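You operate a simulated robot arm through the tools that you are given. There is no shell and no other tool.

The job below is to be done with a simulated two-armed robot. You get a single attempt, and the scene is never put back.

TASK
On the top of the console, fold the striped cloth in half, so that its two long edges meet.

Only the result counts: the job must be done as asked and must still hold three seconds after the hand-in. Knocking over, shifting, dropping, spilling or breaking anything else fails it. Flat cloth is picked up by pressing the open fingertips on it (5 to 10 N) and closing them slowly along it; thin cloth reads only 2 to 8 mm in the jaws.

THE ROBOT
Two 7-joint arms with two-finger parallel grippers on one trunk, on a base that drives. Base frame: it is fixed to the floor where the robot stands at the start and does not move with it; the origin is under the middle of the robot, x ahead of it, y to its left, z up. Units: m, rad, N and s.
The left shoulder is at the start at [0.08, 0.131, 0.947], the right one opposite. With the tool pointing down near the work surface each hand reaches from about 0.4 to 0.86 m from the robot's upright axis, wherever it stands, measured 20 degrees to its own side. Places, roughly: striped cloth [-1.25, -1.5, 1]; top of the console [-1.1, -1.3, 0.9]. Payload 1.57 kg a hand.
Tool frame (each hand has its own): the origin (TCP) lies between the finger pads and is the grasp point; the fingertips stand 0.03 m ahead of it; z points along the fingers, y is the line along which they close. Largest opening 0.11 m; finger width 0.024, thickness 0.012; the body of the gripper, 0.048 by 0.112 m, starts 0.078 m behind the TCP.
Orientation is told as [roll, pitch, yaw] about the base's x, y, z axes, in that order, counted from this pose: with the fingers straight down and closing along the base's y, the tool's x points along the base's -x, its y along +y and its z along -z.

THE INTERFACE
- The arms move only by the tool jog_arm. It takes "left_plan", "right_plan" or both (then of equal length, played together; a hand with none holds still); each is a list of rows, each a list of 7 numbers: the gripper command, from -1 (fully open) to 1 (shut), values between in proportion, then the shift along the base's x, y, z in m, then the turn, a rotation vector about the base's x, y, z in rad. In form: [[claw, x, y, z, wx, wy, wz], ...]. A call has 1 to 20 rows; each row is the pose to reach, as a shift and turn from the pose commanded when the call began. Rows are played at 5 a second. More than 0.05 m and 0.15 rad between two rows, or a gripper value outside its range, and nothing of the call is played. A pose out of reach is approached as far as the arm can. The call stops where the force on the tool passes 40 N (or 10 N more than at its start, if that is more) or the arm is blocked; 0.2 s more then pass. The fingers move at their own pace (about 0.108 m/s each) and stop on an object; they squeeze with about 22 N. The grip force told is the motor's: it shows also when the fingers shut on nothing. Time passes only in rows, and 0.2 s behind the last, so rows that repeat a pose let the fingers close. The reply holds the time, the measured pose of the TCP, the force on the tool along the base axes, the opening and the grip force, in the units named above and with some noise, with the torque about the TCP (base axes, N m) and any sound that the robot's microphone picked up.
- Cameras (640 x 400 px; columns grow to the right, rows downward): "scene" is now at [-0.0464, -0.0002, 1.431]; the picture's right is [0.00, -1.00, 0.00], its down [-0.45, -0.00, -0.89] and it looks along [0.89, 0.00, -0.45] (base axes); focal length 278 px, centre (320, 200). "left" rides on the left gripper at [0.07, -0.016, -0.141] in its tool frame; the picture's right is [0.23, 0.97, 0.00], its down [-0.86, 0.20, -0.48] and it looks along [-0.47, 0.11, 0.88] (tool axes); focal length 222 px, centre (320, 200). "right" rides on the right gripper at [0.07, 0.016, -0.141] in its tool frame; the picture's right is [-0.23, 0.97, 0.00], its down [-0.86, -0.20, -0.48] and it looks along [-0.47, -0.11, 0.88] (tool axes); focal length 222 px, centre (320, 200). There is no depth. A picture from a camera that has moved, and an enlarged one, comes with that camera's place and axes in the base frame and with its lens.
- capture(camera): a new picture of that camera. No time passes.
- steer(legs): drives the robot by 1 to 6 legs, each [ahead, left, turn to the left] in m, m and rad, along the robot's own axes; the way and the turn of a leg run together, so that a leg with both is an arc; at most 1.5 m and 3.142 rad a leg. The arms and the cameras ride along, it lands a little off, and it stops where it bumps. It gives what a move gives.
- head_to(pan, tilt): turns the head with the scene camera to pan (to the left, within 1.902 rad either way) and tilt (down, from -0.506 to 1.204), counted from straight ahead of the robot. It gives what a move gives.
- zoom(camera, box): a new picture of the part [left, top, right, bottom] of that camera's present view, enlarged. No time passes.
- close_job(): hands the job in; it is judged then, once.

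Places have to be worked out from the pictures, the camera data and where the tool is seen. Open the grippers and draw the arms clear of the work before you hand the job in, unless the task says otherwise.

The tools are called as name(argument=value, ...) on one line, values as JSON. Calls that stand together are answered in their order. jog_arm: Moves the arms, as the interface text tells. Its arguments: {"type":"object","properties":{"left_plan":{"type":"array","items":{"type":"array","items":{"type":"number"}}},"right_plan":{"type":"array","items":{"type":"array","items":{"type":"number"}}}},"required":[]} The other tools are called the same way: steer (legs) drives the base; head_to (pan, tilt) turns the head that bears the scene camera; capture (camera) takes a picture; zoom (camera, box) takes an enlarged picture of a part of a camera's view; close_job () hands the job in.

At the start:

```text
t: 0.0
left_tcp_pos: [0.483, 0.1705, 1.092]
left_tcp_rot: [0.001, 0.001, 0.0]
left_wrist_force: [-0.1, -0.4, -0.2]
left_ft_torque: [-0.01, -0.01, 0.01]
left_gripper_width: 0.11
left_grasp_force: 0.1
right_tcp_pos: [0.5089, -0.2584, 1.0319]
right_tcp_rot: [0.0, 0.001, 0.0]
right_wrist_force: [1.0, 0.8, 0.5]
right_ft_torque: [-0.02, -0.01, 0.02]
right_gripper_width: 0.1101
right_grasp_force: 0.0
robot x, y, heading: [0.001, 0.0013, -0.001]
head pan, tilt: [0.003, 0.464]
```

scene: 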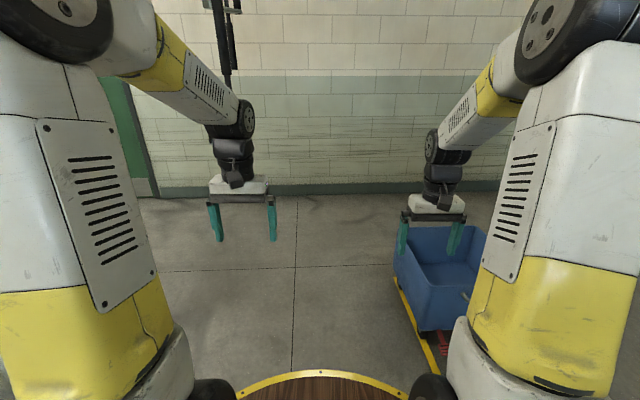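
right: 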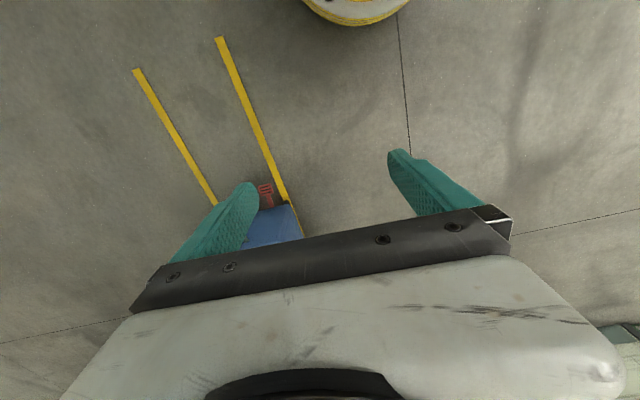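
left: 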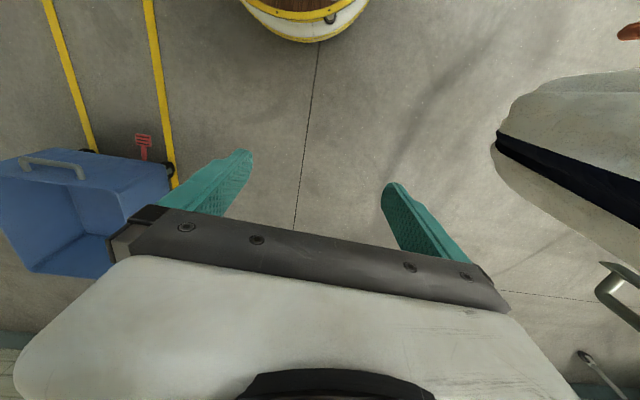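

The pictures show only floor and a blue bin ahead; the console should be behind and to my right. I turn the head to the right to find it.

head_to(pan=-1.9, tilt=0.35)

capture(camera="scene")

```text
t: 1.9
left_tcp_pos: [0.4834, 0.1714, 1.0912]
left_tcp_rot: [0.0, -0.001, -0.001]
left_wrist_force: [0.1, -0.5, 0.3]
left_ft_torque: [0.02, -0.03, 0.02]
left_gripper_width: 0.1101
left_grasp_force: 0.2
right_tcp_pos: [0.5103, -0.2574, 1.0329]
right_tcp_rot: [0.0, 0.002, -0.001]
right_wrist_force: [-0.9, -0.2, 1.1]
right_ft_torque: [0.02, 0.02, -0.03]
right_gripper_width: 0.1099
right_grasp_force: 0.0
robot x, y, heading: [0.0015, 0.0009, 0.001]
head pan, tilt: [-1.901, 0.351]
```

```text
taken
camera scene: at [-0.1681, -0.0886, 1.4414], right [-0.95, 0.32, 0.0], down [0.11, 0.33, -0.94], along [-0.3, -0.89, -0.34], focal length 278 px, centre (320, 200)
```

scene: 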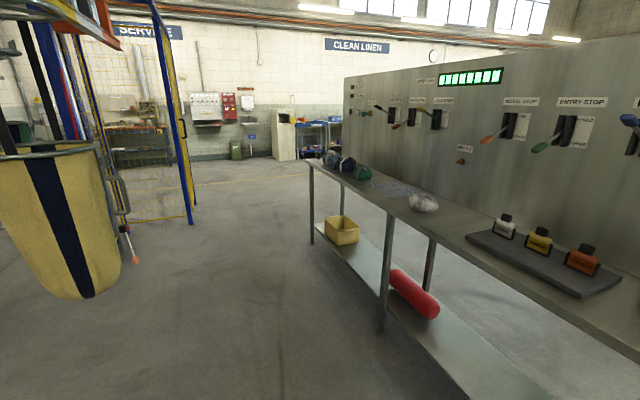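

The console's top is along the right of the picture; I judge its front edge at x≈-0.86, running along y, with the panel behind. I enlarge the part with the cloth.

zoom(camera="scene", box=[300, 120, 500, 245])

zoom(camera="scene", box=[400, 150, 640, 300])

```text
3.20 times, centred on (400, 182) of scene
camera zoom: at [-0.1681, -0.0886, 1.4414], right [-0.95, 0.32, 0.0], down [0.11, 0.33, -0.94], along [-0.3, -0.89, -0.34], focal length 890 px, centre (64, 256)
```

zoom: 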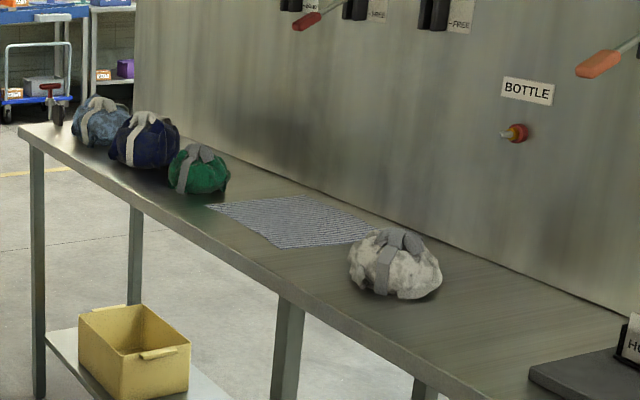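

```text
2.67 times, centred on (520, 225) of scene
camera zoom: at [-0.1681, -0.0886, 1.4414], right [-0.95, 0.32, 0.0], down [0.11, 0.33, -0.94], along [-0.3, -0.89, -0.34], focal length 742 px, centre (-213, 133)
```

zoom: 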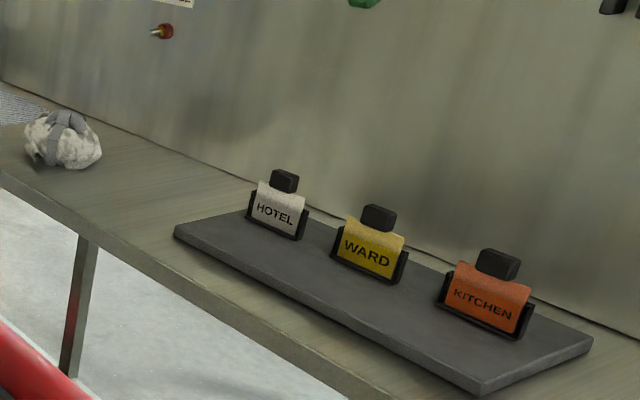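

The cloth lies between a green and a white bundle; I judge it roughly x -1.03…-1.27, y -1.42…-1.69, with the panel at x≈-1.38. I first raise the right hand so both clear the bundles, and turn the base to face the console (heading π).

jog_arm(right_plan=[[-1, 0, 0, 0.04, 0, 0, 0], [-1, 0, 0, 0.08, 0, 0, 0], [-1, 0, 0, 0.1, 0, 0, 0]], left_plan=[[-1, 0, 0, 0.02, 0, 0, 0], [-1, 0, 0, 0.04, 0, 0, 0], [-1, 0, 0, 0.05, 0, 0, 0]])

steer(legs=[[0, 0, -1.5708], [0, 0, -1.5708]])

head_to(pan=0.9, tilt=0.4)

capture(camera="scene")

```text
t: 2.7
left_tcp_pos: [0.4815, 0.1689, 1.1415]
left_tcp_rot: [0.001, 0.001, 0.0]
left_wrist_force: [0.4, -0.3, -0.5]
left_ft_torque: [-0.01, 0.01, -0.01]
left_gripper_width: 0.1099
left_grasp_force: 0.0
right_tcp_pos: [0.5084, -0.2582, 1.1325]
right_tcp_rot: [0.0, 0.0, 0.0]
right_wrist_force: [1.3, 0.0, 0.3]
right_ft_torque: [0.02, 0.02, 0.01]
right_gripper_width: 0.1099
right_grasp_force: 0.2
robot x, y, heading: [0.0026, -0.0013, 0.005]
head pan, tilt: [-1.901, 0.351]
```

```text
t: 10.8
left_tcp_pos: [-0.4886, -0.1512, 1.1415]
left_tcp_rot: [-0.001, 0.0, 3.101]
left_wrist_force: [0.2, 0.4, -0.4]
left_ft_torque: [0.02, -0.02, 0.01]
left_gripper_width: 0.1099
left_grasp_force: 0.1
right_tcp_pos: [-0.4981, 0.2776, 1.1305]
right_tcp_rot: [0.0, -0.001, 3.103]
right_wrist_force: [0.1, -0.5, -0.5]
right_ft_torque: [-0.04, 0.01, -0.01]
right_gripper_width: 0.1102
right_grasp_force: 0.0
robot x, y, heading: [0.001, 0.0008, 3.102]
head pan, tilt: [-1.901, 0.351]
```

```text
t: 13.3
left_tcp_pos: [-0.4883, -0.15, 1.1402]
left_tcp_rot: [-0.001, -0.001, 3.102]
left_wrist_force: [-0.8, 0.2, -0.6]
left_ft_torque: [-0.02, 0.03, -0.01]
left_gripper_width: 0.11
left_grasp_force: 0.1
right_tcp_pos: [-0.4989, 0.2767, 1.1324]
right_tcp_rot: [-0.001, -0.001, 3.102]
right_wrist_force: [0.4, 0.6, -0.6]
right_ft_torque: [-0.01, 0.02, 0.0]
right_gripper_width: 0.11
right_grasp_force: 0.0
robot x, y, heading: [0.0, 0.002, 3.102]
head pan, tilt: [0.901, 0.4]
```

```text
taken
camera scene: at [0.081, -0.0762, 1.4369], right [-0.76, 0.65, 0.0], down [0.25, 0.3, -0.92], along [-0.6, -0.7, -0.39], focal length 278 px, centre (320, 200)
```

scene: 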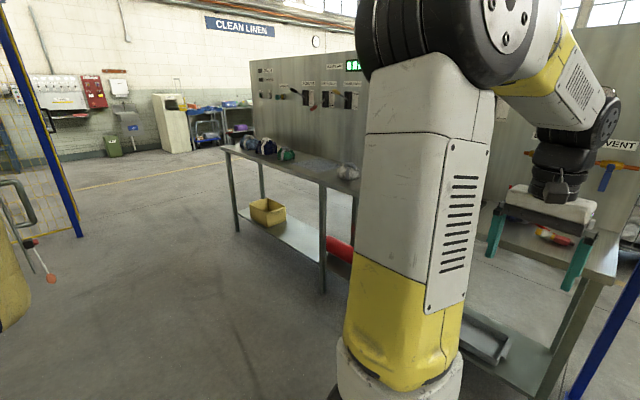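

The floor at my left is free, with the yellow hopper edge at about x 0.65, y -2.4. I strafe left about 1.5 m with a small heading correction, staying near x≈0.

steer(legs=[[0, 1.5, 0.04]])

head_to(pan=0.0, tilt=0.4)

capture(camera="scene")

```text
t: 20.8
left_tcp_pos: [-0.5339, -1.6814, 1.1408]
left_tcp_rot: [0.0, -0.001, 3.119]
left_wrist_force: [1.0, -0.8, -0.4]
left_ft_torque: [0.0, 0.02, 0.0]
left_gripper_width: 0.1101
left_grasp_force: 0.1
right_tcp_pos: [-0.5499, -1.2522, 1.1323]
right_tcp_rot: [0.0, -0.001, 3.119]
right_wrist_force: [0.4, -0.9, 0.7]
right_ft_torque: [-0.03, 0.02, -0.02]
right_gripper_width: 0.1101
right_grasp_force: 0.1
robot x, y, heading: [-0.048, -1.523, 3.114]
head pan, tilt: [0.901, 0.4]
```

```text
t: 22.0
left_tcp_pos: [-0.5327, -1.6811, 1.1409]
left_tcp_rot: [0.0, 0.0, 3.118]
left_wrist_force: [0.1, 0.1, 1.2]
left_ft_torque: [0.04, 0.0, -0.01]
left_gripper_width: 0.1097
left_grasp_force: 0.1
right_tcp_pos: [-0.5494, -1.2521, 1.1312]
right_tcp_rot: [0.0, 0.001, 3.119]
right_wrist_force: [0.0, 0.1, -0.3]
right_ft_torque: [0.02, -0.01, 0.0]
right_gripper_width: 0.1102
right_grasp_force: 0.1
robot x, y, heading: [-0.048, -1.5234, 3.119]
head pan, tilt: [0.0, 0.4]
```

```text
taken
camera scene: at [0.0016, -1.5234, 1.4369], right [0.02, 1.0, 0.0], down [0.39, -0.01, -0.92], along [-0.92, 0.02, -0.39], focal length 278 px, centre (320, 200)
```

scene: 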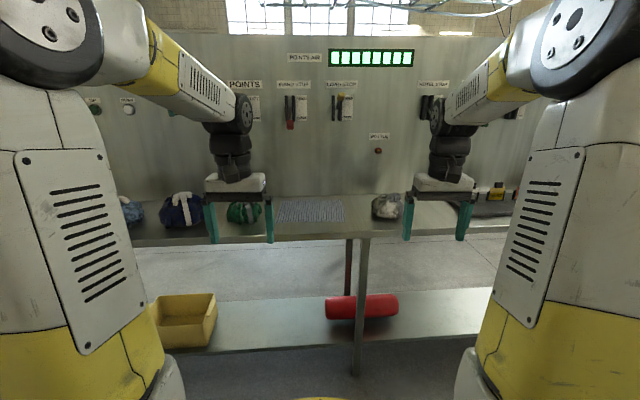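

I now face the console with the cloth straight ahead. I enlarge the cloth and its surroundings to get its corners.

zoom(camera="scene", box=[220, 130, 440, 268])

```text
2.90 times, centred on (330, 199) of scene
camera zoom: at [0.0016, -1.5234, 1.4369], right [0.02, 1.0, 0.0], down [0.39, -0.01, -0.92], along [-0.92, 0.02, -0.39], focal length 806 px, centre (291, 203)
```

zoom: 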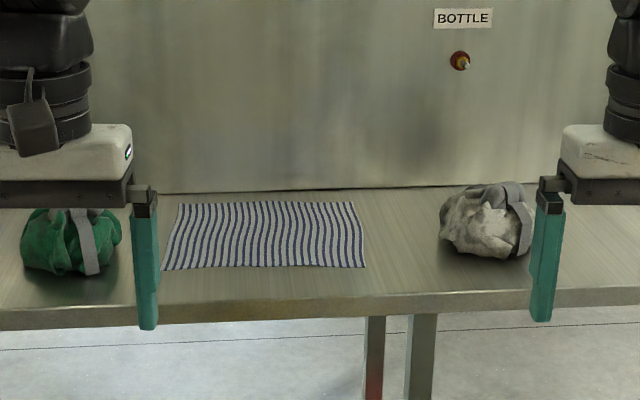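

From this view I judge the cloth's corners at about x -1.024 (near edge) to -1.27 (far edge), y -1.69 to -1.393, so the long edges run along y. I drive ahead 0.38 m, hands at 1.13 m clear the bundles (top ≈1.0 m).

steer(legs=[[0.38, 0.01, 0.02]])

head_to(pan=0.0, tilt=0.75)

capture(camera="scene")

capture(camera="left")

capture(camera="right")

```text
t: 24.4
left_tcp_pos: [-0.9138, -1.6967, 1.141]
left_tcp_rot: [0.0, 0.001, 3.14]
left_wrist_force: [0.1, 0.4, 0.4]
left_ft_torque: [-0.03, 0.02, -0.03]
left_gripper_width: 0.1097
left_grasp_force: 0.0
right_tcp_pos: [-0.9398, -1.2693, 1.1326]
right_tcp_rot: [0.001, 0.001, 3.14]
right_wrist_force: [0.1, 0.4, 0.8]
right_ft_torque: [0.01, 0.03, 0.02]
right_gripper_width: 0.1101
right_grasp_force: 0.0
robot x, y, heading: [-0.4305, -1.5297, 3.137]
head pan, tilt: [0.0, 0.4]
```

```text
t: 25.3
left_tcp_pos: [-0.9134, -1.6954, 1.1416]
left_tcp_rot: [-0.001, 0.0, 3.139]
left_wrist_force: [-0.2, 0.5, 0.3]
left_ft_torque: [0.02, 0.0, -0.04]
left_gripper_width: 0.1098
left_grasp_force: 0.1
right_tcp_pos: [-0.9397, -1.2679, 1.132]
right_tcp_rot: [-0.001, -0.001, 3.14]
right_wrist_force: [0.2, 0.3, 0.3]
right_ft_torque: [-0.03, 0.0, -0.01]
right_gripper_width: 0.1099
right_grasp_force: 0.1
robot x, y, heading: [-0.4329, -1.5253, 3.143]
head pan, tilt: [0.0, 0.75]
```

```text
taken
camera scene: at [-0.3722, -1.5276, 1.4058], right [0.0, 1.0, 0.0], down [0.68, 0.0, -0.73], along [-0.73, 0.0, -0.68], focal length 278 px, centre (320, 200)
```

scene: 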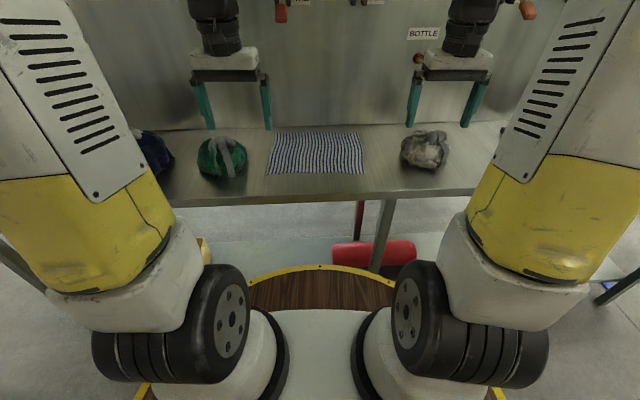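

```text
taken
camera left: at [-0.8436, -1.6795, 1.2824], right [0.23, -0.97, 0.0], down [-0.86, -0.2, 0.48], along [-0.47, -0.11, -0.88], focal length 222 px, centre (320, 200)
```

left: 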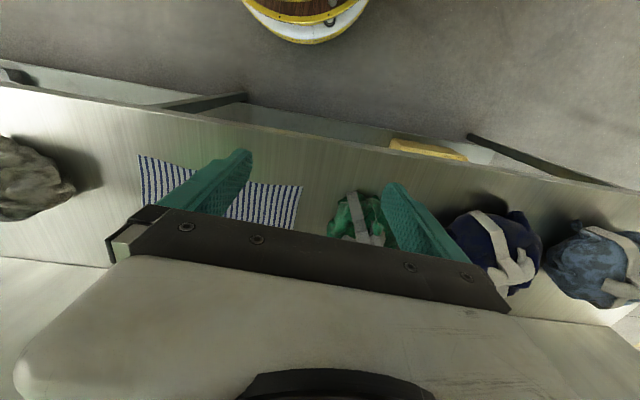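

```text
taken
camera right: at [-0.87, -1.284, 1.2731], right [-0.23, -0.97, 0.0], down [-0.85, 0.2, 0.48], along [-0.47, 0.11, -0.88], focal length 222 px, centre (320, 200)
```

right: 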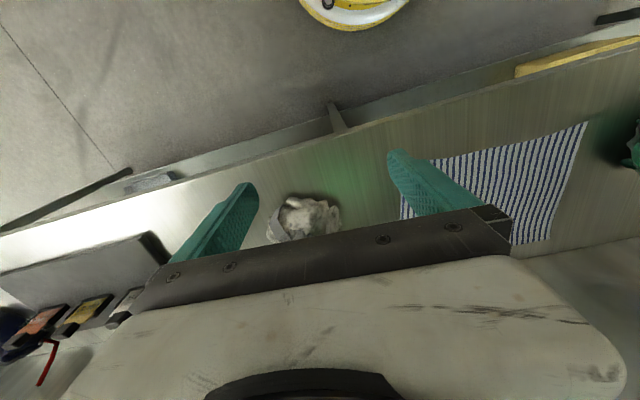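

Triangulating the near-left corner from the scene and left cameras agrees for a table height of ≈0.90 m; table front edge at x≈-0.91, my drum front at ≈-0.77. I advance another 0.07 m so the far edge is comfortably in reach, then look again.

steer(legs=[[0.07, 0.01, 0.0]])

zoom(camera="scene", box=[160, 60, 480, 260])

capture(camera="left")

capture(camera="right")

```text
t: 26.3
left_tcp_pos: [-0.9839, -1.7081, 1.1413]
left_tcp_rot: [0.0, -0.001, 3.142]
left_wrist_force: [-0.4, -0.6, -0.2]
left_ft_torque: [-0.01, 0.0, 0.03]
left_gripper_width: 0.11
left_grasp_force: 0.1
right_tcp_pos: [-1.0109, -1.279, 1.1315]
right_tcp_rot: [0.0, -0.002, 3.141]
right_wrist_force: [-0.4, -0.1, 1.1]
right_ft_torque: [0.0, 0.01, -0.03]
right_gripper_width: 0.1099
right_grasp_force: 0.1
robot x, y, heading: [-0.5013, -1.5399, 3.137]
head pan, tilt: [0.0, 0.75]
```

```text
2.00 times, centred on (320, 160) of scene
camera zoom: at [-0.443, -1.5375, 1.4058], right [0.0, 1.0, 0.0], down [0.68, 0.0, -0.73], along [-0.73, 0.0, -0.68], focal length 556 px, centre (320, 280)
```

zoom: 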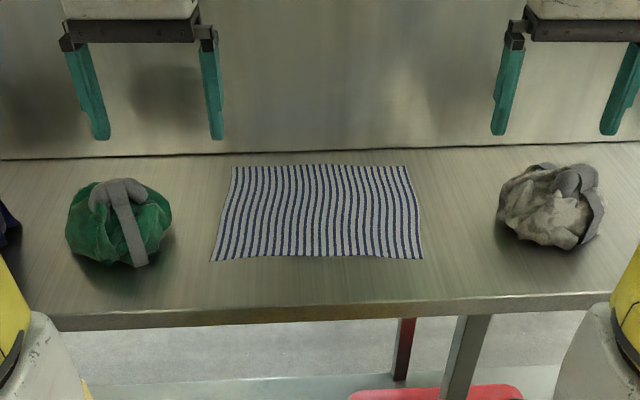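

```text
taken
camera left: at [-0.9142, -1.6902, 1.2825], right [0.23, -0.97, 0.0], down [-0.86, -0.2, 0.48], along [-0.47, -0.11, -0.88], focal length 222 px, centre (320, 200)
```

left: 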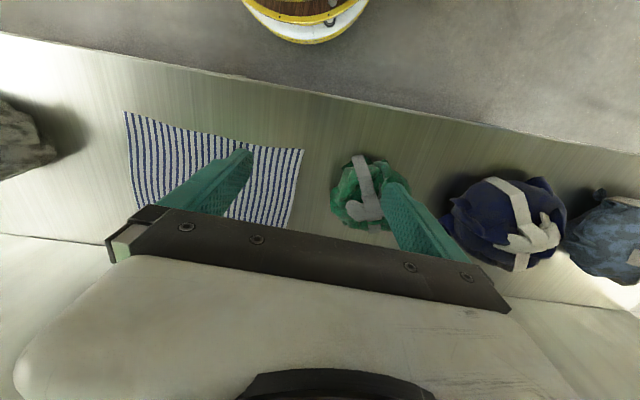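

```text
taken
camera right: at [-0.9413, -1.2948, 1.2731], right [-0.23, -0.97, 0.0], down [-0.85, 0.2, 0.48], along [-0.47, 0.11, -0.88], focal length 222 px, centre (320, 200)
```

right: 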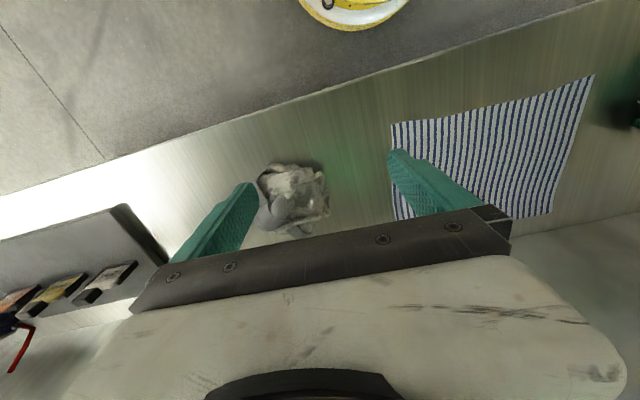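

Corners now: near edge x≈-1.025, far edge x≈-1.273, y -1.69…-1.39, z≈0.90. The panel's levers seem to stick out toward me over the cloth (one tip near [-1.15, -1.62, 1.27]), so before any arm move I look at them more closely.

head_to(pan=0.0, tilt=0.2)

capture(camera="scene")

zoom(camera="scene", box=[200, 80, 440, 230])

```text
t: 27.2
left_tcp_pos: [-0.9847, -1.7069, 1.1415]
left_tcp_rot: [0.001, 0.001, 3.142]
left_wrist_force: [0.0, -0.6, 0.3]
left_ft_torque: [0.05, -0.02, 0.0]
left_gripper_width: 0.1098
left_grasp_force: 0.1
right_tcp_pos: [-1.0111, -1.2785, 1.1331]
right_tcp_rot: [0.0, 0.001, -3.142]
right_wrist_force: [0.2, -0.8, 0.3]
right_ft_torque: [-0.02, -0.03, 0.01]
right_gripper_width: 0.1101
right_grasp_force: 0.0
robot x, y, heading: [-0.5013, -1.5383, 3.14]
head pan, tilt: [0.0, 0.201]
```

```text
taken
camera scene: at [-0.4536, -1.5375, 1.4553], right [0.0, 1.0, 0.0], down [0.2, 0.0, -0.98], along [-0.98, 0.0, -0.2], focal length 278 px, centre (320, 200)
```

scene: 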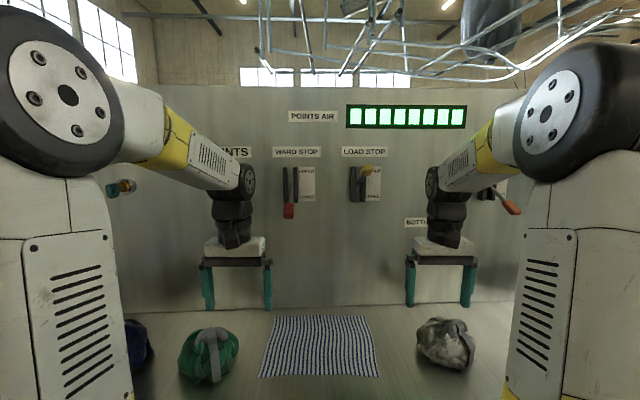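

```text
2.67 times, centred on (320, 155) of scene
camera zoom: at [-0.4536, -1.5375, 1.4553], right [0.0, 1.0, 0.0], down [0.2, 0.0, -0.98], along [-0.98, 0.0, -0.2], focal length 742 px, centre (320, 320)
```

zoom: 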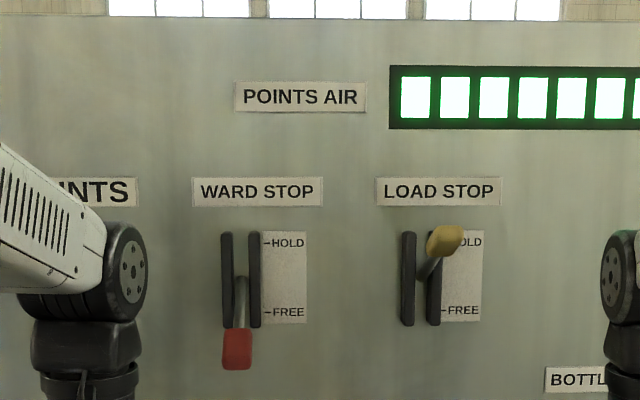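

Two levers stick out 0.23 m over the cloth (tips ≈[-1.15,-1.62,1.27] and ≈[-1.15,-1.42,1.39]), so near the far edge the hands must stay low and lean back towards me. I'll grip the far edge and fold it to the near edge; first I bring both hands to y -1.655 / -1.425 above the near side, tilted 0.35 rad, with jaws at 36 mm.

jog_arm(left_plan=[[-0.5, -0.007, 0.0104, -0.008, 0, 0.07, 0], [0, -0.014, 0.0208, -0.016, 0, 0.14, 0], [0.345, -0.021, 0.0312, -0.024, 0, 0.21, 0], [0.345, -0.028, 0.0416, -0.032, 0, 0.28, 0], [0.345, -0.035, 0.052, -0.04, 0, 0.35, 0], [0.345, -0.035, 0.052, -0.04, 0, 0.35, 0]], right_plan=[[-0.5, -0.0018, -0.0292, -0.006, 0, 0.07, 0], [0, -0.0036, -0.0584, -0.012, 0, 0.14, 0], [0.345, -0.0054, -0.0876, -0.018, 0, 0.21, 0], [0.345, -0.0072, -0.1168, -0.024, 0, 0.28, 0], [0.345, -0.009, -0.146, -0.03, 0, 0.35, 0], [0.345, -0.009, -0.146, -0.03, 0, 0.35, 0]])

head_to(pan=0.0, tilt=0.5)

capture(camera="scene")

capture(camera="left")

capture(camera="right")

```text
t: 28.6
left_tcp_pos: [-1.0202, -1.6547, 1.0991]
left_tcp_rot: [-0.001, -0.351, 3.142]
left_wrist_force: [-0.7, 0.4, -0.1]
left_ft_torque: [-0.02, 0.04, -0.02]
left_gripper_width: 0.0361
left_grasp_force: 0.1
right_tcp_pos: [-1.0183, -1.426, 1.1024]
right_tcp_rot: [0.001, -0.352, 3.143]
right_wrist_force: [-0.3, 0.7, 0.8]
right_ft_torque: [0.04, -0.03, 0.04]
right_gripper_width: 0.0361
right_grasp_force: 0.1
robot x, y, heading: [-0.5032, -1.5408, 3.141]
head pan, tilt: [0.0, 0.201]
```

```text
t: 29.4
left_tcp_pos: [-1.0194, -1.655, 1.1009]
left_tcp_rot: [-0.001, -0.35, 3.141]
left_wrist_force: [-0.1, 0.9, -0.4]
left_ft_torque: [-0.02, -0.02, -0.02]
left_gripper_width: 0.0364
left_grasp_force: 0.2
right_tcp_pos: [-1.0184, -1.4258, 1.1025]
right_tcp_rot: [0.001, -0.35, 3.142]
right_wrist_force: [0.7, 0.3, 0.6]
right_ft_torque: [-0.01, 0.02, -0.02]
right_gripper_width: 0.0361
right_grasp_force: 0.0
robot x, y, heading: [-0.4985, -1.5418, 3.137]
head pan, tilt: [0.0, 0.499]
```

```text
taken
camera scene: at [-0.4513, -1.5376, 1.4278], right [0.0, 1.0, 0.0], down [0.48, 0.0, -0.88], along [-0.88, 0.0, -0.48], focal length 278 px, centre (320, 200)
```

scene: 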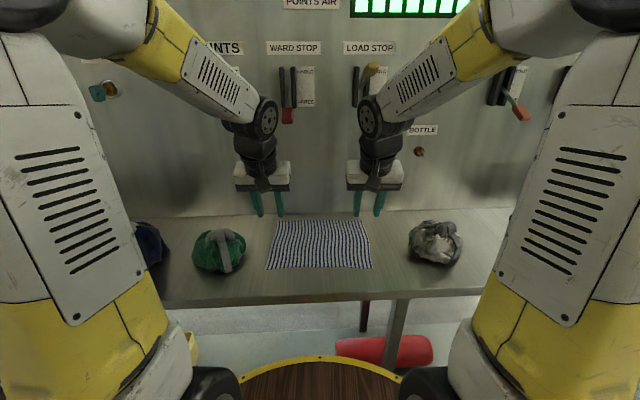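

```text
taken
camera left: at [-0.9053, -1.6386, 1.2095], right [0.21, -0.97, -0.08], down [-0.64, -0.2, 0.74], along [-0.74, -0.11, -0.67], focal length 222 px, centre (320, 200)
```

left: 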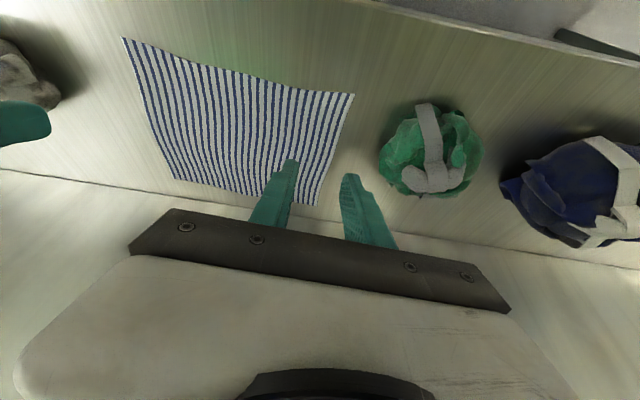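

```text
taken
camera right: at [-0.9053, -1.4422, 1.2112], right [-0.21, -0.97, 0.08], down [-0.64, 0.2, 0.74], along [-0.74, 0.11, -0.67], focal length 222 px, centre (320, 200)
```

right: 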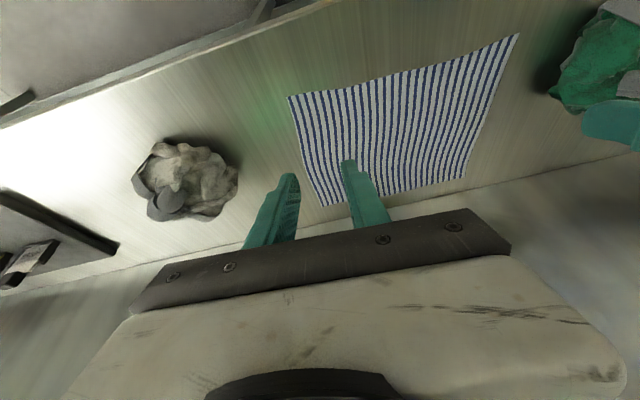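

All corner estimates agree (far edge x≈-1.272, near edge x≈-1.026). I lower both hands in front of the levers to TCP z≈0.955 while leaning them back to 0.45 rad.

jog_arm(left_plan=[[0.345, -0.012, 0, -0.036, 0, 0.03, 0], [0.345, -0.025, 0, -0.072, 0, 0.06, 0], [0.345, -0.037, 0, -0.108, 0, 0.09, 0], [0.345, -0.05, 0, -0.145, 0, 0.1, 0]], right_plan=[[0.345, -0.012, 0, -0.037, 0, 0.03, 0], [0.345, -0.025, 0, -0.074, 0, 0.06, 0], [0.345, -0.037, 0, -0.11, 0, 0.09, 0], [0.345, -0.051, 0, -0.1475, 0, 0.1, 0]])

capture(camera="scene")

capture(camera="left")

```text
t: 30.4
left_tcp_pos: [-1.0713, -1.6542, 0.9554]
left_tcp_rot: [0.001, -0.45, 3.142]
left_wrist_force: [0.3, -0.2, 0.3]
left_ft_torque: [0.03, 0.01, 0.02]
left_gripper_width: 0.0364
left_grasp_force: 0.0
right_tcp_pos: [-1.0707, -1.4249, 0.956]
right_tcp_rot: [0.001, -0.451, 3.142]
right_wrist_force: [0.9, 0.7, -0.4]
right_ft_torque: [0.01, 0.05, 0.01]
right_gripper_width: 0.0361
right_grasp_force: 0.1
robot x, y, heading: [-0.5055, -1.534, 3.138]
head pan, tilt: [0.0, 0.499]
```

```text
taken
camera scene: at [-0.4505, -1.5376, 1.4277], right [0.0, 1.0, 0.0], down [0.48, 0.0, -0.88], along [-0.88, 0.0, -0.48], focal length 278 px, centre (320, 200)
```

scene: 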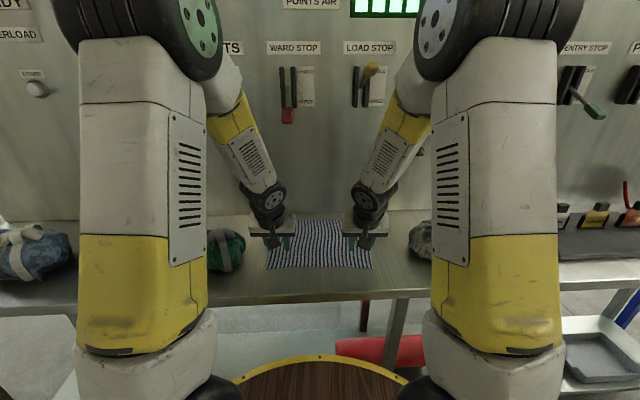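

```text
taken
camera left: at [-0.9464, -1.6369, 1.0525], right [0.2, -0.97, -0.1], down [-0.56, -0.2, 0.8], along [-0.8, -0.11, -0.59], focal length 222 px, centre (320, 200)
```

left: 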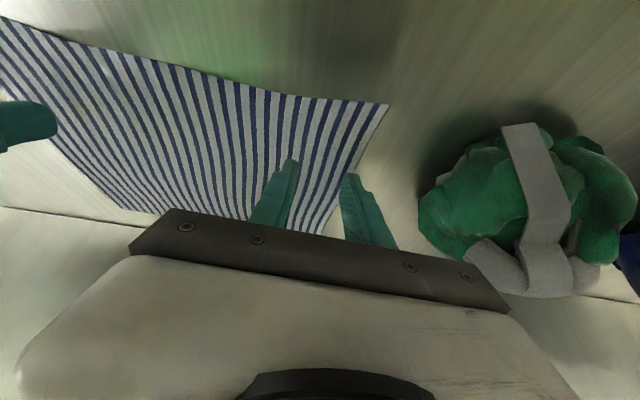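

Both hands are low (heels ≈2 cm above the cloth), and the levers are still well beyond the forearms. I move forward in part, to TCP x≈-1.19, and check the clearance to the red lever.

jog_arm(left_plan=[[0.345, -0.04, 0, -0.003, 0, 0, 0], [0.345, -0.08, 0, -0.005, 0, 0, 0], [0.345, -0.12, 0, -0.005, 0, 0, 0]], right_plan=[[0.345, -0.04, 0, -0.003, 0, 0, 0], [0.345, -0.08, 0, -0.005, 0, 0, 0], [0.345, -0.12, 0, -0.005, 0, 0, 0]])

capture(camera="scene")

zoom(camera="scene", box=[220, 60, 420, 280])

```text
t: 31.2
left_tcp_pos: [-1.1906, -1.6551, 0.9534]
left_tcp_rot: [-0.001, -0.449, 3.142]
left_wrist_force: [-0.5, 0.0, 0.2]
left_ft_torque: [-0.01, 0.04, 0.04]
left_gripper_width: 0.0364
left_grasp_force: 0.1
right_tcp_pos: [-1.1904, -1.4253, 0.9502]
right_tcp_rot: [0.0, -0.45, 3.141]
right_wrist_force: [-0.1, -1.4, 0.6]
right_ft_torque: [0.01, 0.02, 0.0]
right_gripper_width: 0.036
right_grasp_force: 0.0
robot x, y, heading: [-0.501, -1.542, 3.149]
head pan, tilt: [0.0, 0.499]
```

```text
taken
camera scene: at [-0.4507, -1.5375, 1.4277], right [0.0, 1.0, 0.0], down [0.48, 0.0, -0.88], along [-0.88, 0.0, -0.48], focal length 278 px, centre (320, 200)
```

scene: 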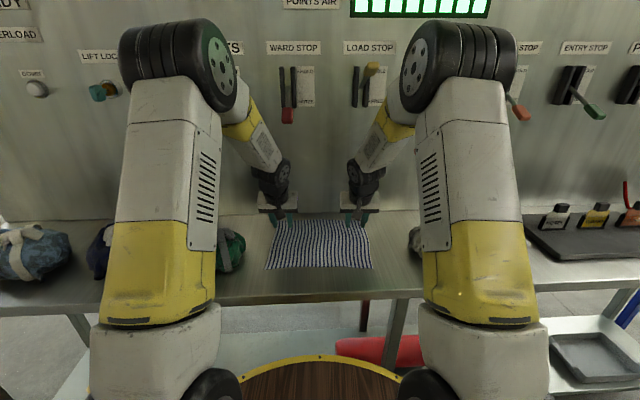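

```text
1.82 times, centred on (320, 170) of scene
camera zoom: at [-0.4507, -1.5375, 1.4277], right [0.0, 1.0, 0.0], down [0.48, 0.0, -0.88], along [-0.88, 0.0, -0.48], focal length 506 px, centre (320, 254)
```

zoom: 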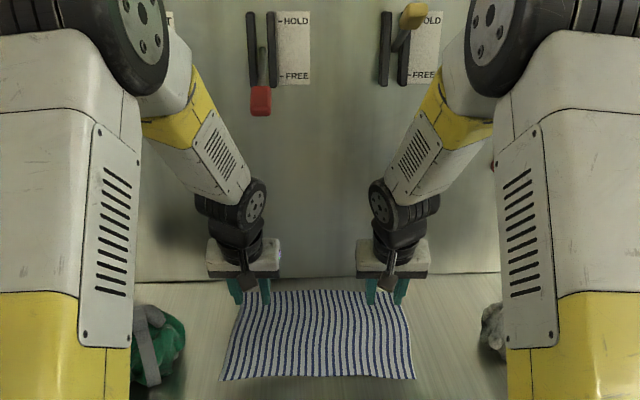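

The forearms splay outward and clear the levers. I go the last 0.07 m forward so the fingertip heels are about 10 mm inside the far edge.

jog_arm(left_plan=[[0.345, -0.035, 0, -0.002, 0, 0, 0], [0.345, -0.07, 0, -0.003, 0, 0, 0]], right_plan=[[0.345, -0.035, 0, 0, 0, 0, 0], [0.345, -0.07, 0, 0, 0, 0, 0]])

zoom(camera="scene", box=[220, 60, 420, 280])

capture(camera="left")

capture(camera="right")

```text
t: 31.9
left_tcp_pos: [-1.2582, -1.6555, 0.9483]
left_tcp_rot: [-0.002, -0.449, 3.142]
left_wrist_force: [0.1, -0.6, 1.2]
left_ft_torque: [0.02, 0.03, 0.03]
left_gripper_width: 0.0362
left_grasp_force: 0.0
right_tcp_pos: [-1.2614, -1.4266, 0.9506]
right_tcp_rot: [0.0, -0.45, -3.14]
right_wrist_force: [0.7, -0.3, 0.2]
right_ft_torque: [0.0, 0.07, -0.01]
right_gripper_width: 0.0361
right_grasp_force: 0.1
robot x, y, heading: [-0.5009, -1.5394, 3.143]
head pan, tilt: [0.0, 0.499]
```

```text
1.82 times, centred on (320, 170) of scene
camera zoom: at [-0.4508, -1.5376, 1.4277], right [0.0, 1.0, 0.0], down [0.48, 0.0, -0.88], along [-0.88, 0.0, -0.48], focal length 506 px, centre (320, 254)
```

zoom: 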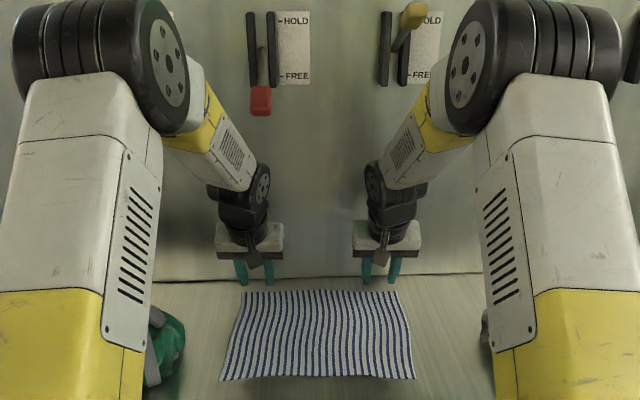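

```text
taken
camera left: at [-1.1339, -1.6385, 1.0456], right [0.2, -0.97, -0.1], down [-0.56, -0.2, 0.8], along [-0.8, -0.11, -0.59], focal length 222 px, centre (320, 200)
```

left: 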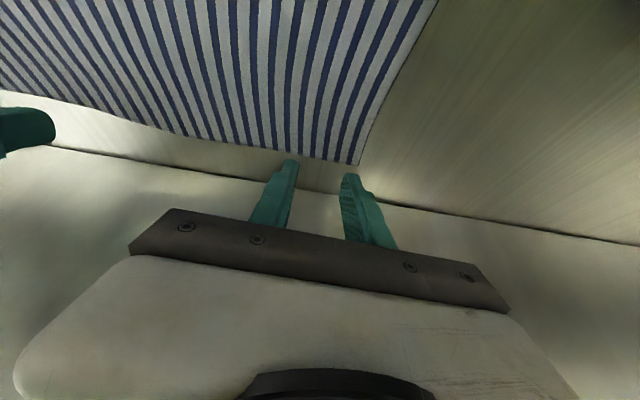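

```text
taken
camera right: at [-1.1379, -1.4422, 1.0471], right [-0.2, -0.97, 0.1], down [-0.56, 0.2, 0.8], along [-0.8, 0.11, -0.59], focal length 222 px, centre (320, 200)
```

right: 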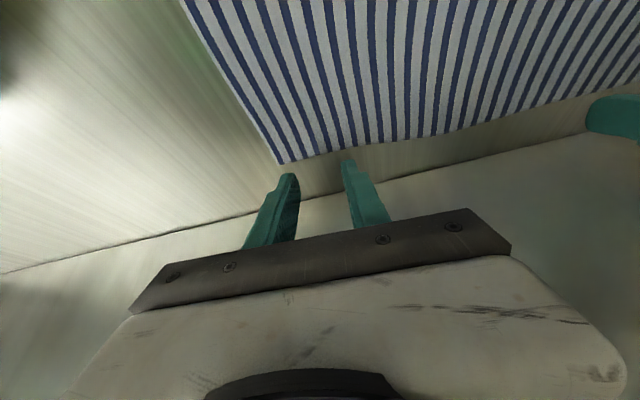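

The outer fingers are very near the cloth's side edges, so I shift each hand 8 mm inward and lower them to just above contact.

jog_arm(left_plan=[[0.345, 0, 0.008, 0, 0, 0, 0], [0.345, 0, 0.008, -0.006, 0, 0, 0], [0.345, 0, 0.008, -0.011, 0, 0, 0]], right_plan=[[0.345, 0, -0.008, 0, 0, 0, 0], [0.345, 0, -0.008, -0.007, 0, 0, 0], [0.345, 0, -0.008, -0.013, 0, 0, 0]])

capture(camera="left")

capture(camera="right")

```text
t: 32.6
left_tcp_pos: [-1.2595, -1.646, 0.9366]
left_tcp_rot: [0.0, -0.45, 3.141]
left_wrist_force: [0.3, -0.5, 0.9]
left_ft_torque: [0.02, 0.02, 0.0]
left_gripper_width: 0.0361
left_grasp_force: 0.0
right_tcp_pos: [-1.2613, -1.4341, 0.9368]
right_tcp_rot: [0.001, -0.45, 3.143]
right_wrist_force: [-0.3, 0.3, 0.0]
right_ft_torque: [0.0, 0.03, -0.01]
right_gripper_width: 0.0362
right_grasp_force: 0.0
robot x, y, heading: [-0.4996, -1.5371, 3.141]
head pan, tilt: [0.0, 0.499]
```

```text
taken
camera left: at [-1.1351, -1.6298, 1.0338], right [0.2, -0.97, -0.1], down [-0.56, -0.2, 0.8], along [-0.8, -0.11, -0.59], focal length 222 px, centre (320, 200)
```

left: 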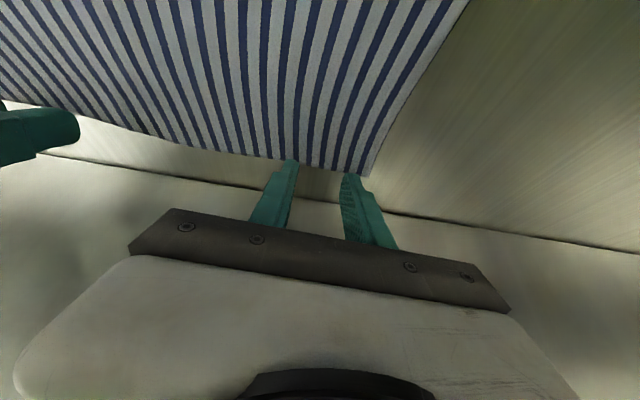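

```text
taken
camera right: at [-1.1369, -1.4497, 1.0329], right [-0.2, -0.97, 0.1], down [-0.56, 0.2, 0.8], along [-0.8, 0.11, -0.59], focal length 222 px, centre (320, 200)
```

right: 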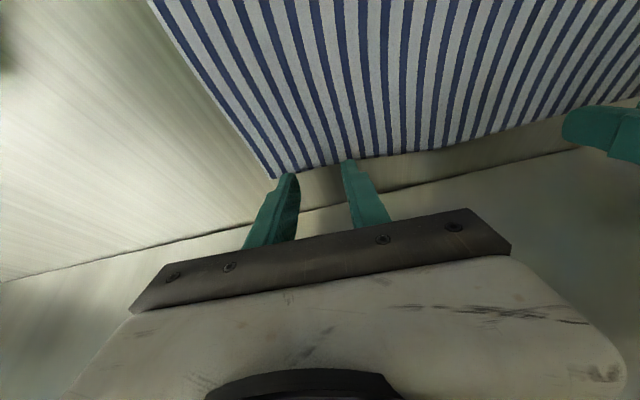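

The heels are ≈4 mm above the cloth and 10 mm inside the far edge. I lower in 1–2 mm steps and watch the force for contact.

jog_arm(left_plan=[[0.345, 0, 0, -0.002, 0, 0, 0], [0.345, 0, 0, -0.004, 0, 0, 0], [0.345, 0, 0, -0.004, 0, 0, 0]], right_plan=[[0.345, 0, 0, -0.002, 0, 0, 0], [0.345, 0, 0, -0.004, 0, 0, 0], [0.345, 0, 0, -0.004, 0, 0, 0]])

```text
t: 33.5
left_tcp_pos: [-1.259, -1.6472, 0.9333]
left_tcp_rot: [0.0, -0.451, 3.141]
left_wrist_force: [-0.1, 0.0, 2.7]
left_ft_torque: [-0.02, 0.02, 0.02]
left_gripper_width: 0.0363
left_grasp_force: 0.0
right_tcp_pos: [-1.2604, -1.4337, 0.9334]
right_tcp_rot: [0.001, -0.452, -3.143]
right_wrist_force: [0.0, -0.2, 4.7]
right_ft_torque: [-0.02, 0.02, 0.0]
right_gripper_width: 0.0359
right_grasp_force: 0.0
robot x, y, heading: [-0.5012, -1.5364, 3.138]
head pan, tilt: [0.0, 0.499]
```

Both are in contact (2.7 N and 4.7 N). I press slightly more to reach about 7 N.

jog_arm(left_plan=[[0.345, 0, 0, -0.001, 0, 0, 0], [0.345, 0, 0, -0.0015, 0, 0, 0]], right_plan=[[0.345, 0, 0, -0.0005, 0, 0, 0], [0.345, 0, 0, -0.0008, 0, 0, 0]])

```text
t: 34.0
left_tcp_pos: [-1.2587, -1.6474, 0.9324]
left_tcp_rot: [-0.002, -0.454, -3.142]
left_wrist_force: [1.6, 1.0, 13.9]
left_ft_torque: [0.01, -0.02, 0.01]
left_gripper_width: 0.0362
left_grasp_force: 0.0
right_tcp_pos: [-1.2602, -1.4337, 0.9331]
right_tcp_rot: [0.001, -0.452, 3.144]
right_wrist_force: [1.1, -1.6, 11.8]
right_ft_torque: [0.0, -0.04, -0.04]
right_gripper_width: 0.0358
right_grasp_force: 0.1
robot x, y, heading: [-0.4988, -1.5362, 3.144]
head pan, tilt: [0.0, 0.499]
```

A bit over (13.9/11.8 N). I ease off to about 8 N and then close slowly, moving each hand inward at half the closing rate so the inner finger stays put and the cloth bunches between the jaws.

jog_arm(left_plan=[[0.345, 0, 0, 0.0007, 0, 0, 0], [0.345, 0, 0, 0.0007, 0, 0, 0], [0.42, 0, 0.002, 0.0007, 0, 0, 0], [0.5, 0, 0.004, 0.0007, 0, 0, 0], [0.58, 0, 0.006, 0.0007, 0, 0, 0], [0.66, 0, 0.008, 0.0007, 0, 0, 0], [0.74, 0, 0.0105, 0.0007, 0, 0, 0]], right_plan=[[0.345, 0, 0, 0.0005, 0, 0, 0], [0.345, 0, 0, 0.0005, 0, 0, 0], [0.42, 0, -0.002, 0.0005, 0, 0, 0], [0.5, 0, -0.004, 0.0005, 0, 0, 0], [0.58, 0, -0.006, 0.0005, 0, 0, 0], [0.66, 0, -0.008, 0.0005, 0, 0, 0], [0.74, 0, -0.0105, 0.0005, 0, 0, 0]])

capture(camera="left")

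capture(camera="right")

```text
t: 35.6
left_tcp_pos: [-1.2579, -1.637, 0.9338]
left_tcp_rot: [0.001, -0.451, -3.142]
left_wrist_force: [-1.4, -0.5, 17.5]
left_ft_torque: [-0.06, 0.07, -0.03]
left_gripper_width: 0.0132
left_grasp_force: 0.1
right_tcp_pos: [-1.2596, -1.4428, 0.9328]
right_tcp_rot: [-0.001, -0.452, 3.139]
right_wrist_force: [1.7, 2.0, 17.8]
right_ft_torque: [0.08, -0.02, -0.04]
right_gripper_width: 0.0148
right_grasp_force: 0.4
robot x, y, heading: [-0.5032, -1.5394, 3.139]
head pan, tilt: [0.0, 0.499]
```

```text
taken
camera left: at [-1.1334, -1.6203, 1.0301], right [0.21, -0.97, -0.1], down [-0.56, -0.2, 0.8], along [-0.8, -0.11, -0.59], focal length 222 px, centre (320, 200)
```

left: 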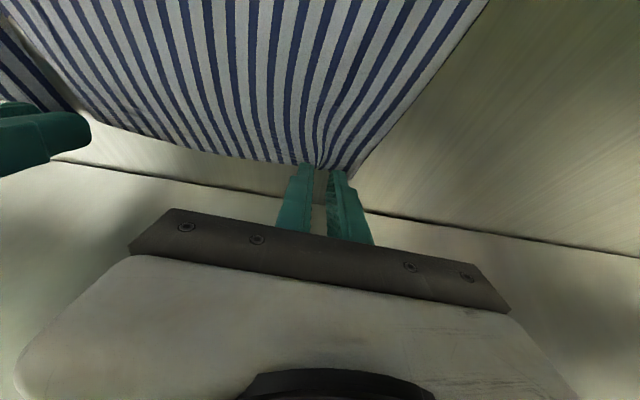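

```text
taken
camera right: at [-1.1364, -1.4587, 1.0294], right [-0.21, -0.97, 0.1], down [-0.56, 0.2, 0.8], along [-0.8, 0.11, -0.59], focal length 222 px, centre (320, 200)
```

right: 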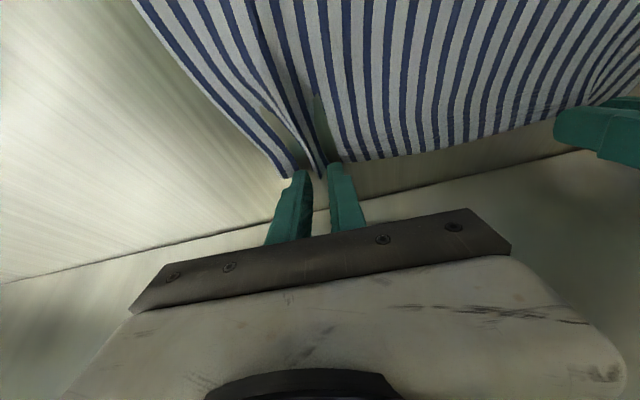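

Ridges are rising between the jaws on both sides. I keep closing, easing the pressure slightly, and zoom in on the grips.

jog_arm(left_plan=[[0.8, 0, 0.0015, 0.0006, 0, 0, 0], [0.86, 0, 0.003, 0.0008, 0, 0, 0], [0.92, 0, 0.0045, 0.0008, 0, 0, 0], [0.97, 0, 0.0055, 0.0008, 0, 0, 0], [1, 0, 0.006, 0.0008, 0, 0, 0], [1, 0, 0.006, 0.0008, 0, 0, 0], [1, 0, 0.006, 0.0008, 0, 0, 0]], right_plan=[[0.8, 0, -0.0015, 0.0006, 0, 0, 0], [0.86, 0, -0.003, 0.0008, 0, 0, 0], [0.92, 0, -0.0045, 0.0008, 0, 0, 0], [0.97, 0, -0.0055, 0.0008, 0, 0, 0], [1, 0, -0.006, 0.0008, 0, 0, 0], [1, 0, -0.006, 0.0008, 0, 0, 0], [1, 0, -0.006, 0.0008, 0, 0, 0]])

zoom(camera="left", box=[220, 80, 440, 220])

zoom(camera="right", box=[200, 80, 420, 220])

```text
t: 37.2
left_tcp_pos: [-1.2589, -1.6307, 0.9333]
left_tcp_rot: [0.002, -0.449, 3.144]
left_wrist_force: [1.3, -1.1, 14.5]
left_ft_torque: [-0.01, -0.05, -0.01]
left_gripper_width: 0.0019
left_grasp_force: 22.5
right_tcp_pos: [-1.2587, -1.4485, 0.9344]
right_tcp_rot: [0.001, -0.451, 3.141]
right_wrist_force: [0.5, 1.4, 7.3]
right_ft_torque: [0.04, 0.01, -0.03]
right_gripper_width: 0.0018
right_grasp_force: 22.0
robot x, y, heading: [-0.5037, -1.5352, 3.145]
head pan, tilt: [0.0, 0.499]
```

```text
2.86 times, centred on (330, 150) of left
camera zoom: at [-1.134, -1.6132, 1.0303], right [0.2, -0.97, -0.1], down [-0.56, -0.2, 0.8], along [-0.8, -0.11, -0.59], focal length 635 px, centre (291, 343)
```

zoom: 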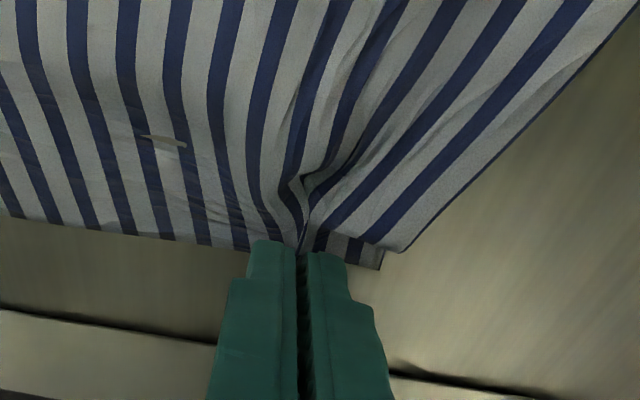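

```text
2.86 times, centred on (310, 150) of right
camera zoom: at [-1.1359, -1.4654, 1.0297], right [-0.2, -0.97, 0.1], down [-0.56, 0.2, 0.8], along [-0.8, 0.11, -0.59], focal length 635 px, centre (349, 343)
```

zoom: 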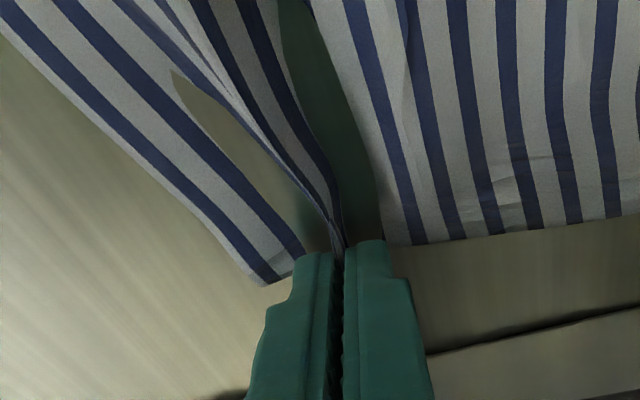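

Jaws read 1.9 mm with ridges between the fingers. I lift slowly 2.5 cm (still below the levers) while moving slightly towards me, and look whether the cloth comes along.

jog_arm(left_plan=[[1, 0.001, 0, 0.004, 0, 0, 0], [1, 0.003, 0, 0.009, 0, 0, 0], [1, 0.005, 0, 0.014, 0, 0, 0], [1, 0.008, 0, 0.019, 0, 0, 0], [1, 0.011, 0, 0.024, 0, 0, 0]], right_plan=[[1, 0.001, 0, 0.004, 0, 0, 0], [1, 0.003, 0, 0.009, 0, 0, 0], [1, 0.005, 0, 0.014, 0, 0, 0], [1, 0.008, 0, 0.019, 0, 0, 0], [1, 0.011, 0, 0.024, 0, 0, 0]])

capture(camera="left")

capture(camera="right")

zoom(camera="scene", box=[240, 170, 400, 290])

```text
t: 38.5
left_tcp_pos: [-1.2473, -1.6295, 0.9576]
left_tcp_rot: [0.002, -0.45, 3.141]
left_wrist_force: [0.0, 1.1, -0.1]
left_ft_torque: [0.05, 0.05, 0.01]
left_gripper_width: 0.0017
left_grasp_force: 21.8
right_tcp_pos: [-1.2482, -1.449, 0.9565]
right_tcp_rot: [0.0, -0.449, -3.141]
right_wrist_force: [-0.5, -1.6, -0.3]
right_ft_torque: [0.0, -0.01, 0.01]
right_gripper_width: 0.002
right_grasp_force: 21.6
robot x, y, heading: [-0.5031, -1.5358, 3.141]
head pan, tilt: [0.0, 0.499]
```

```text
taken
camera left: at [-1.1237, -1.614, 1.0544], right [0.2, -0.97, -0.1], down [-0.56, -0.2, 0.8], along [-0.8, -0.11, -0.59], focal length 222 px, centre (320, 200)
```

left: 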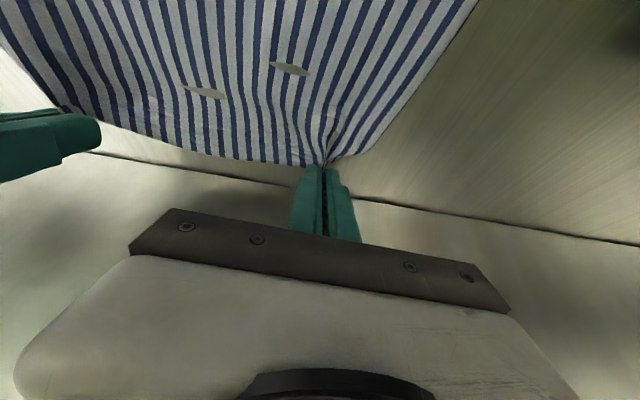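

```text
taken
camera right: at [-1.126, -1.4656, 1.0535], right [-0.2, -0.97, 0.1], down [-0.56, 0.2, 0.8], along [-0.8, 0.11, -0.59], focal length 222 px, centre (320, 200)
```

right: 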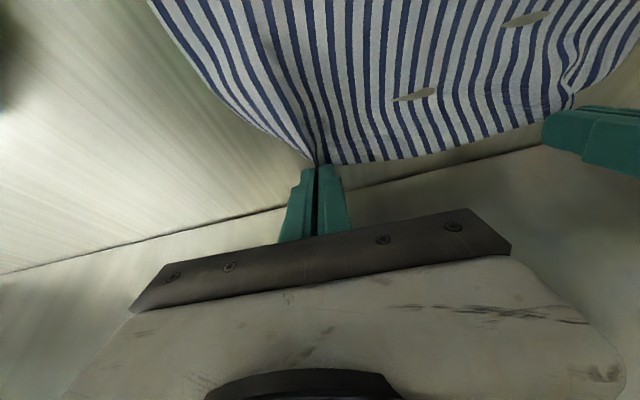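

```text
3.33 times, centred on (320, 230) of scene
camera zoom: at [-0.4516, -1.5376, 1.4277], right [0.0, 1.0, 0.0], down [0.48, 0.0, -0.88], along [-0.88, 0.0, -0.48], focal length 927 px, centre (320, 100)
```

zoom: 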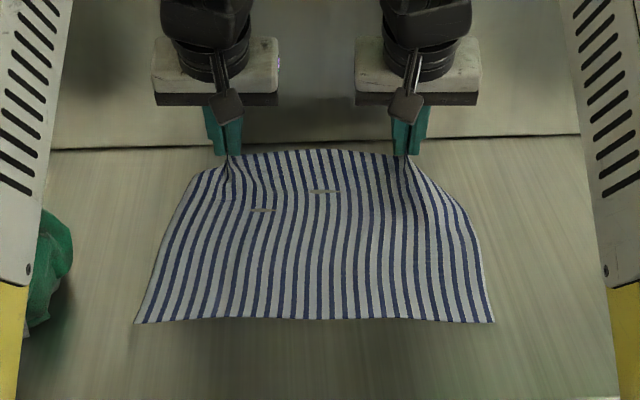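

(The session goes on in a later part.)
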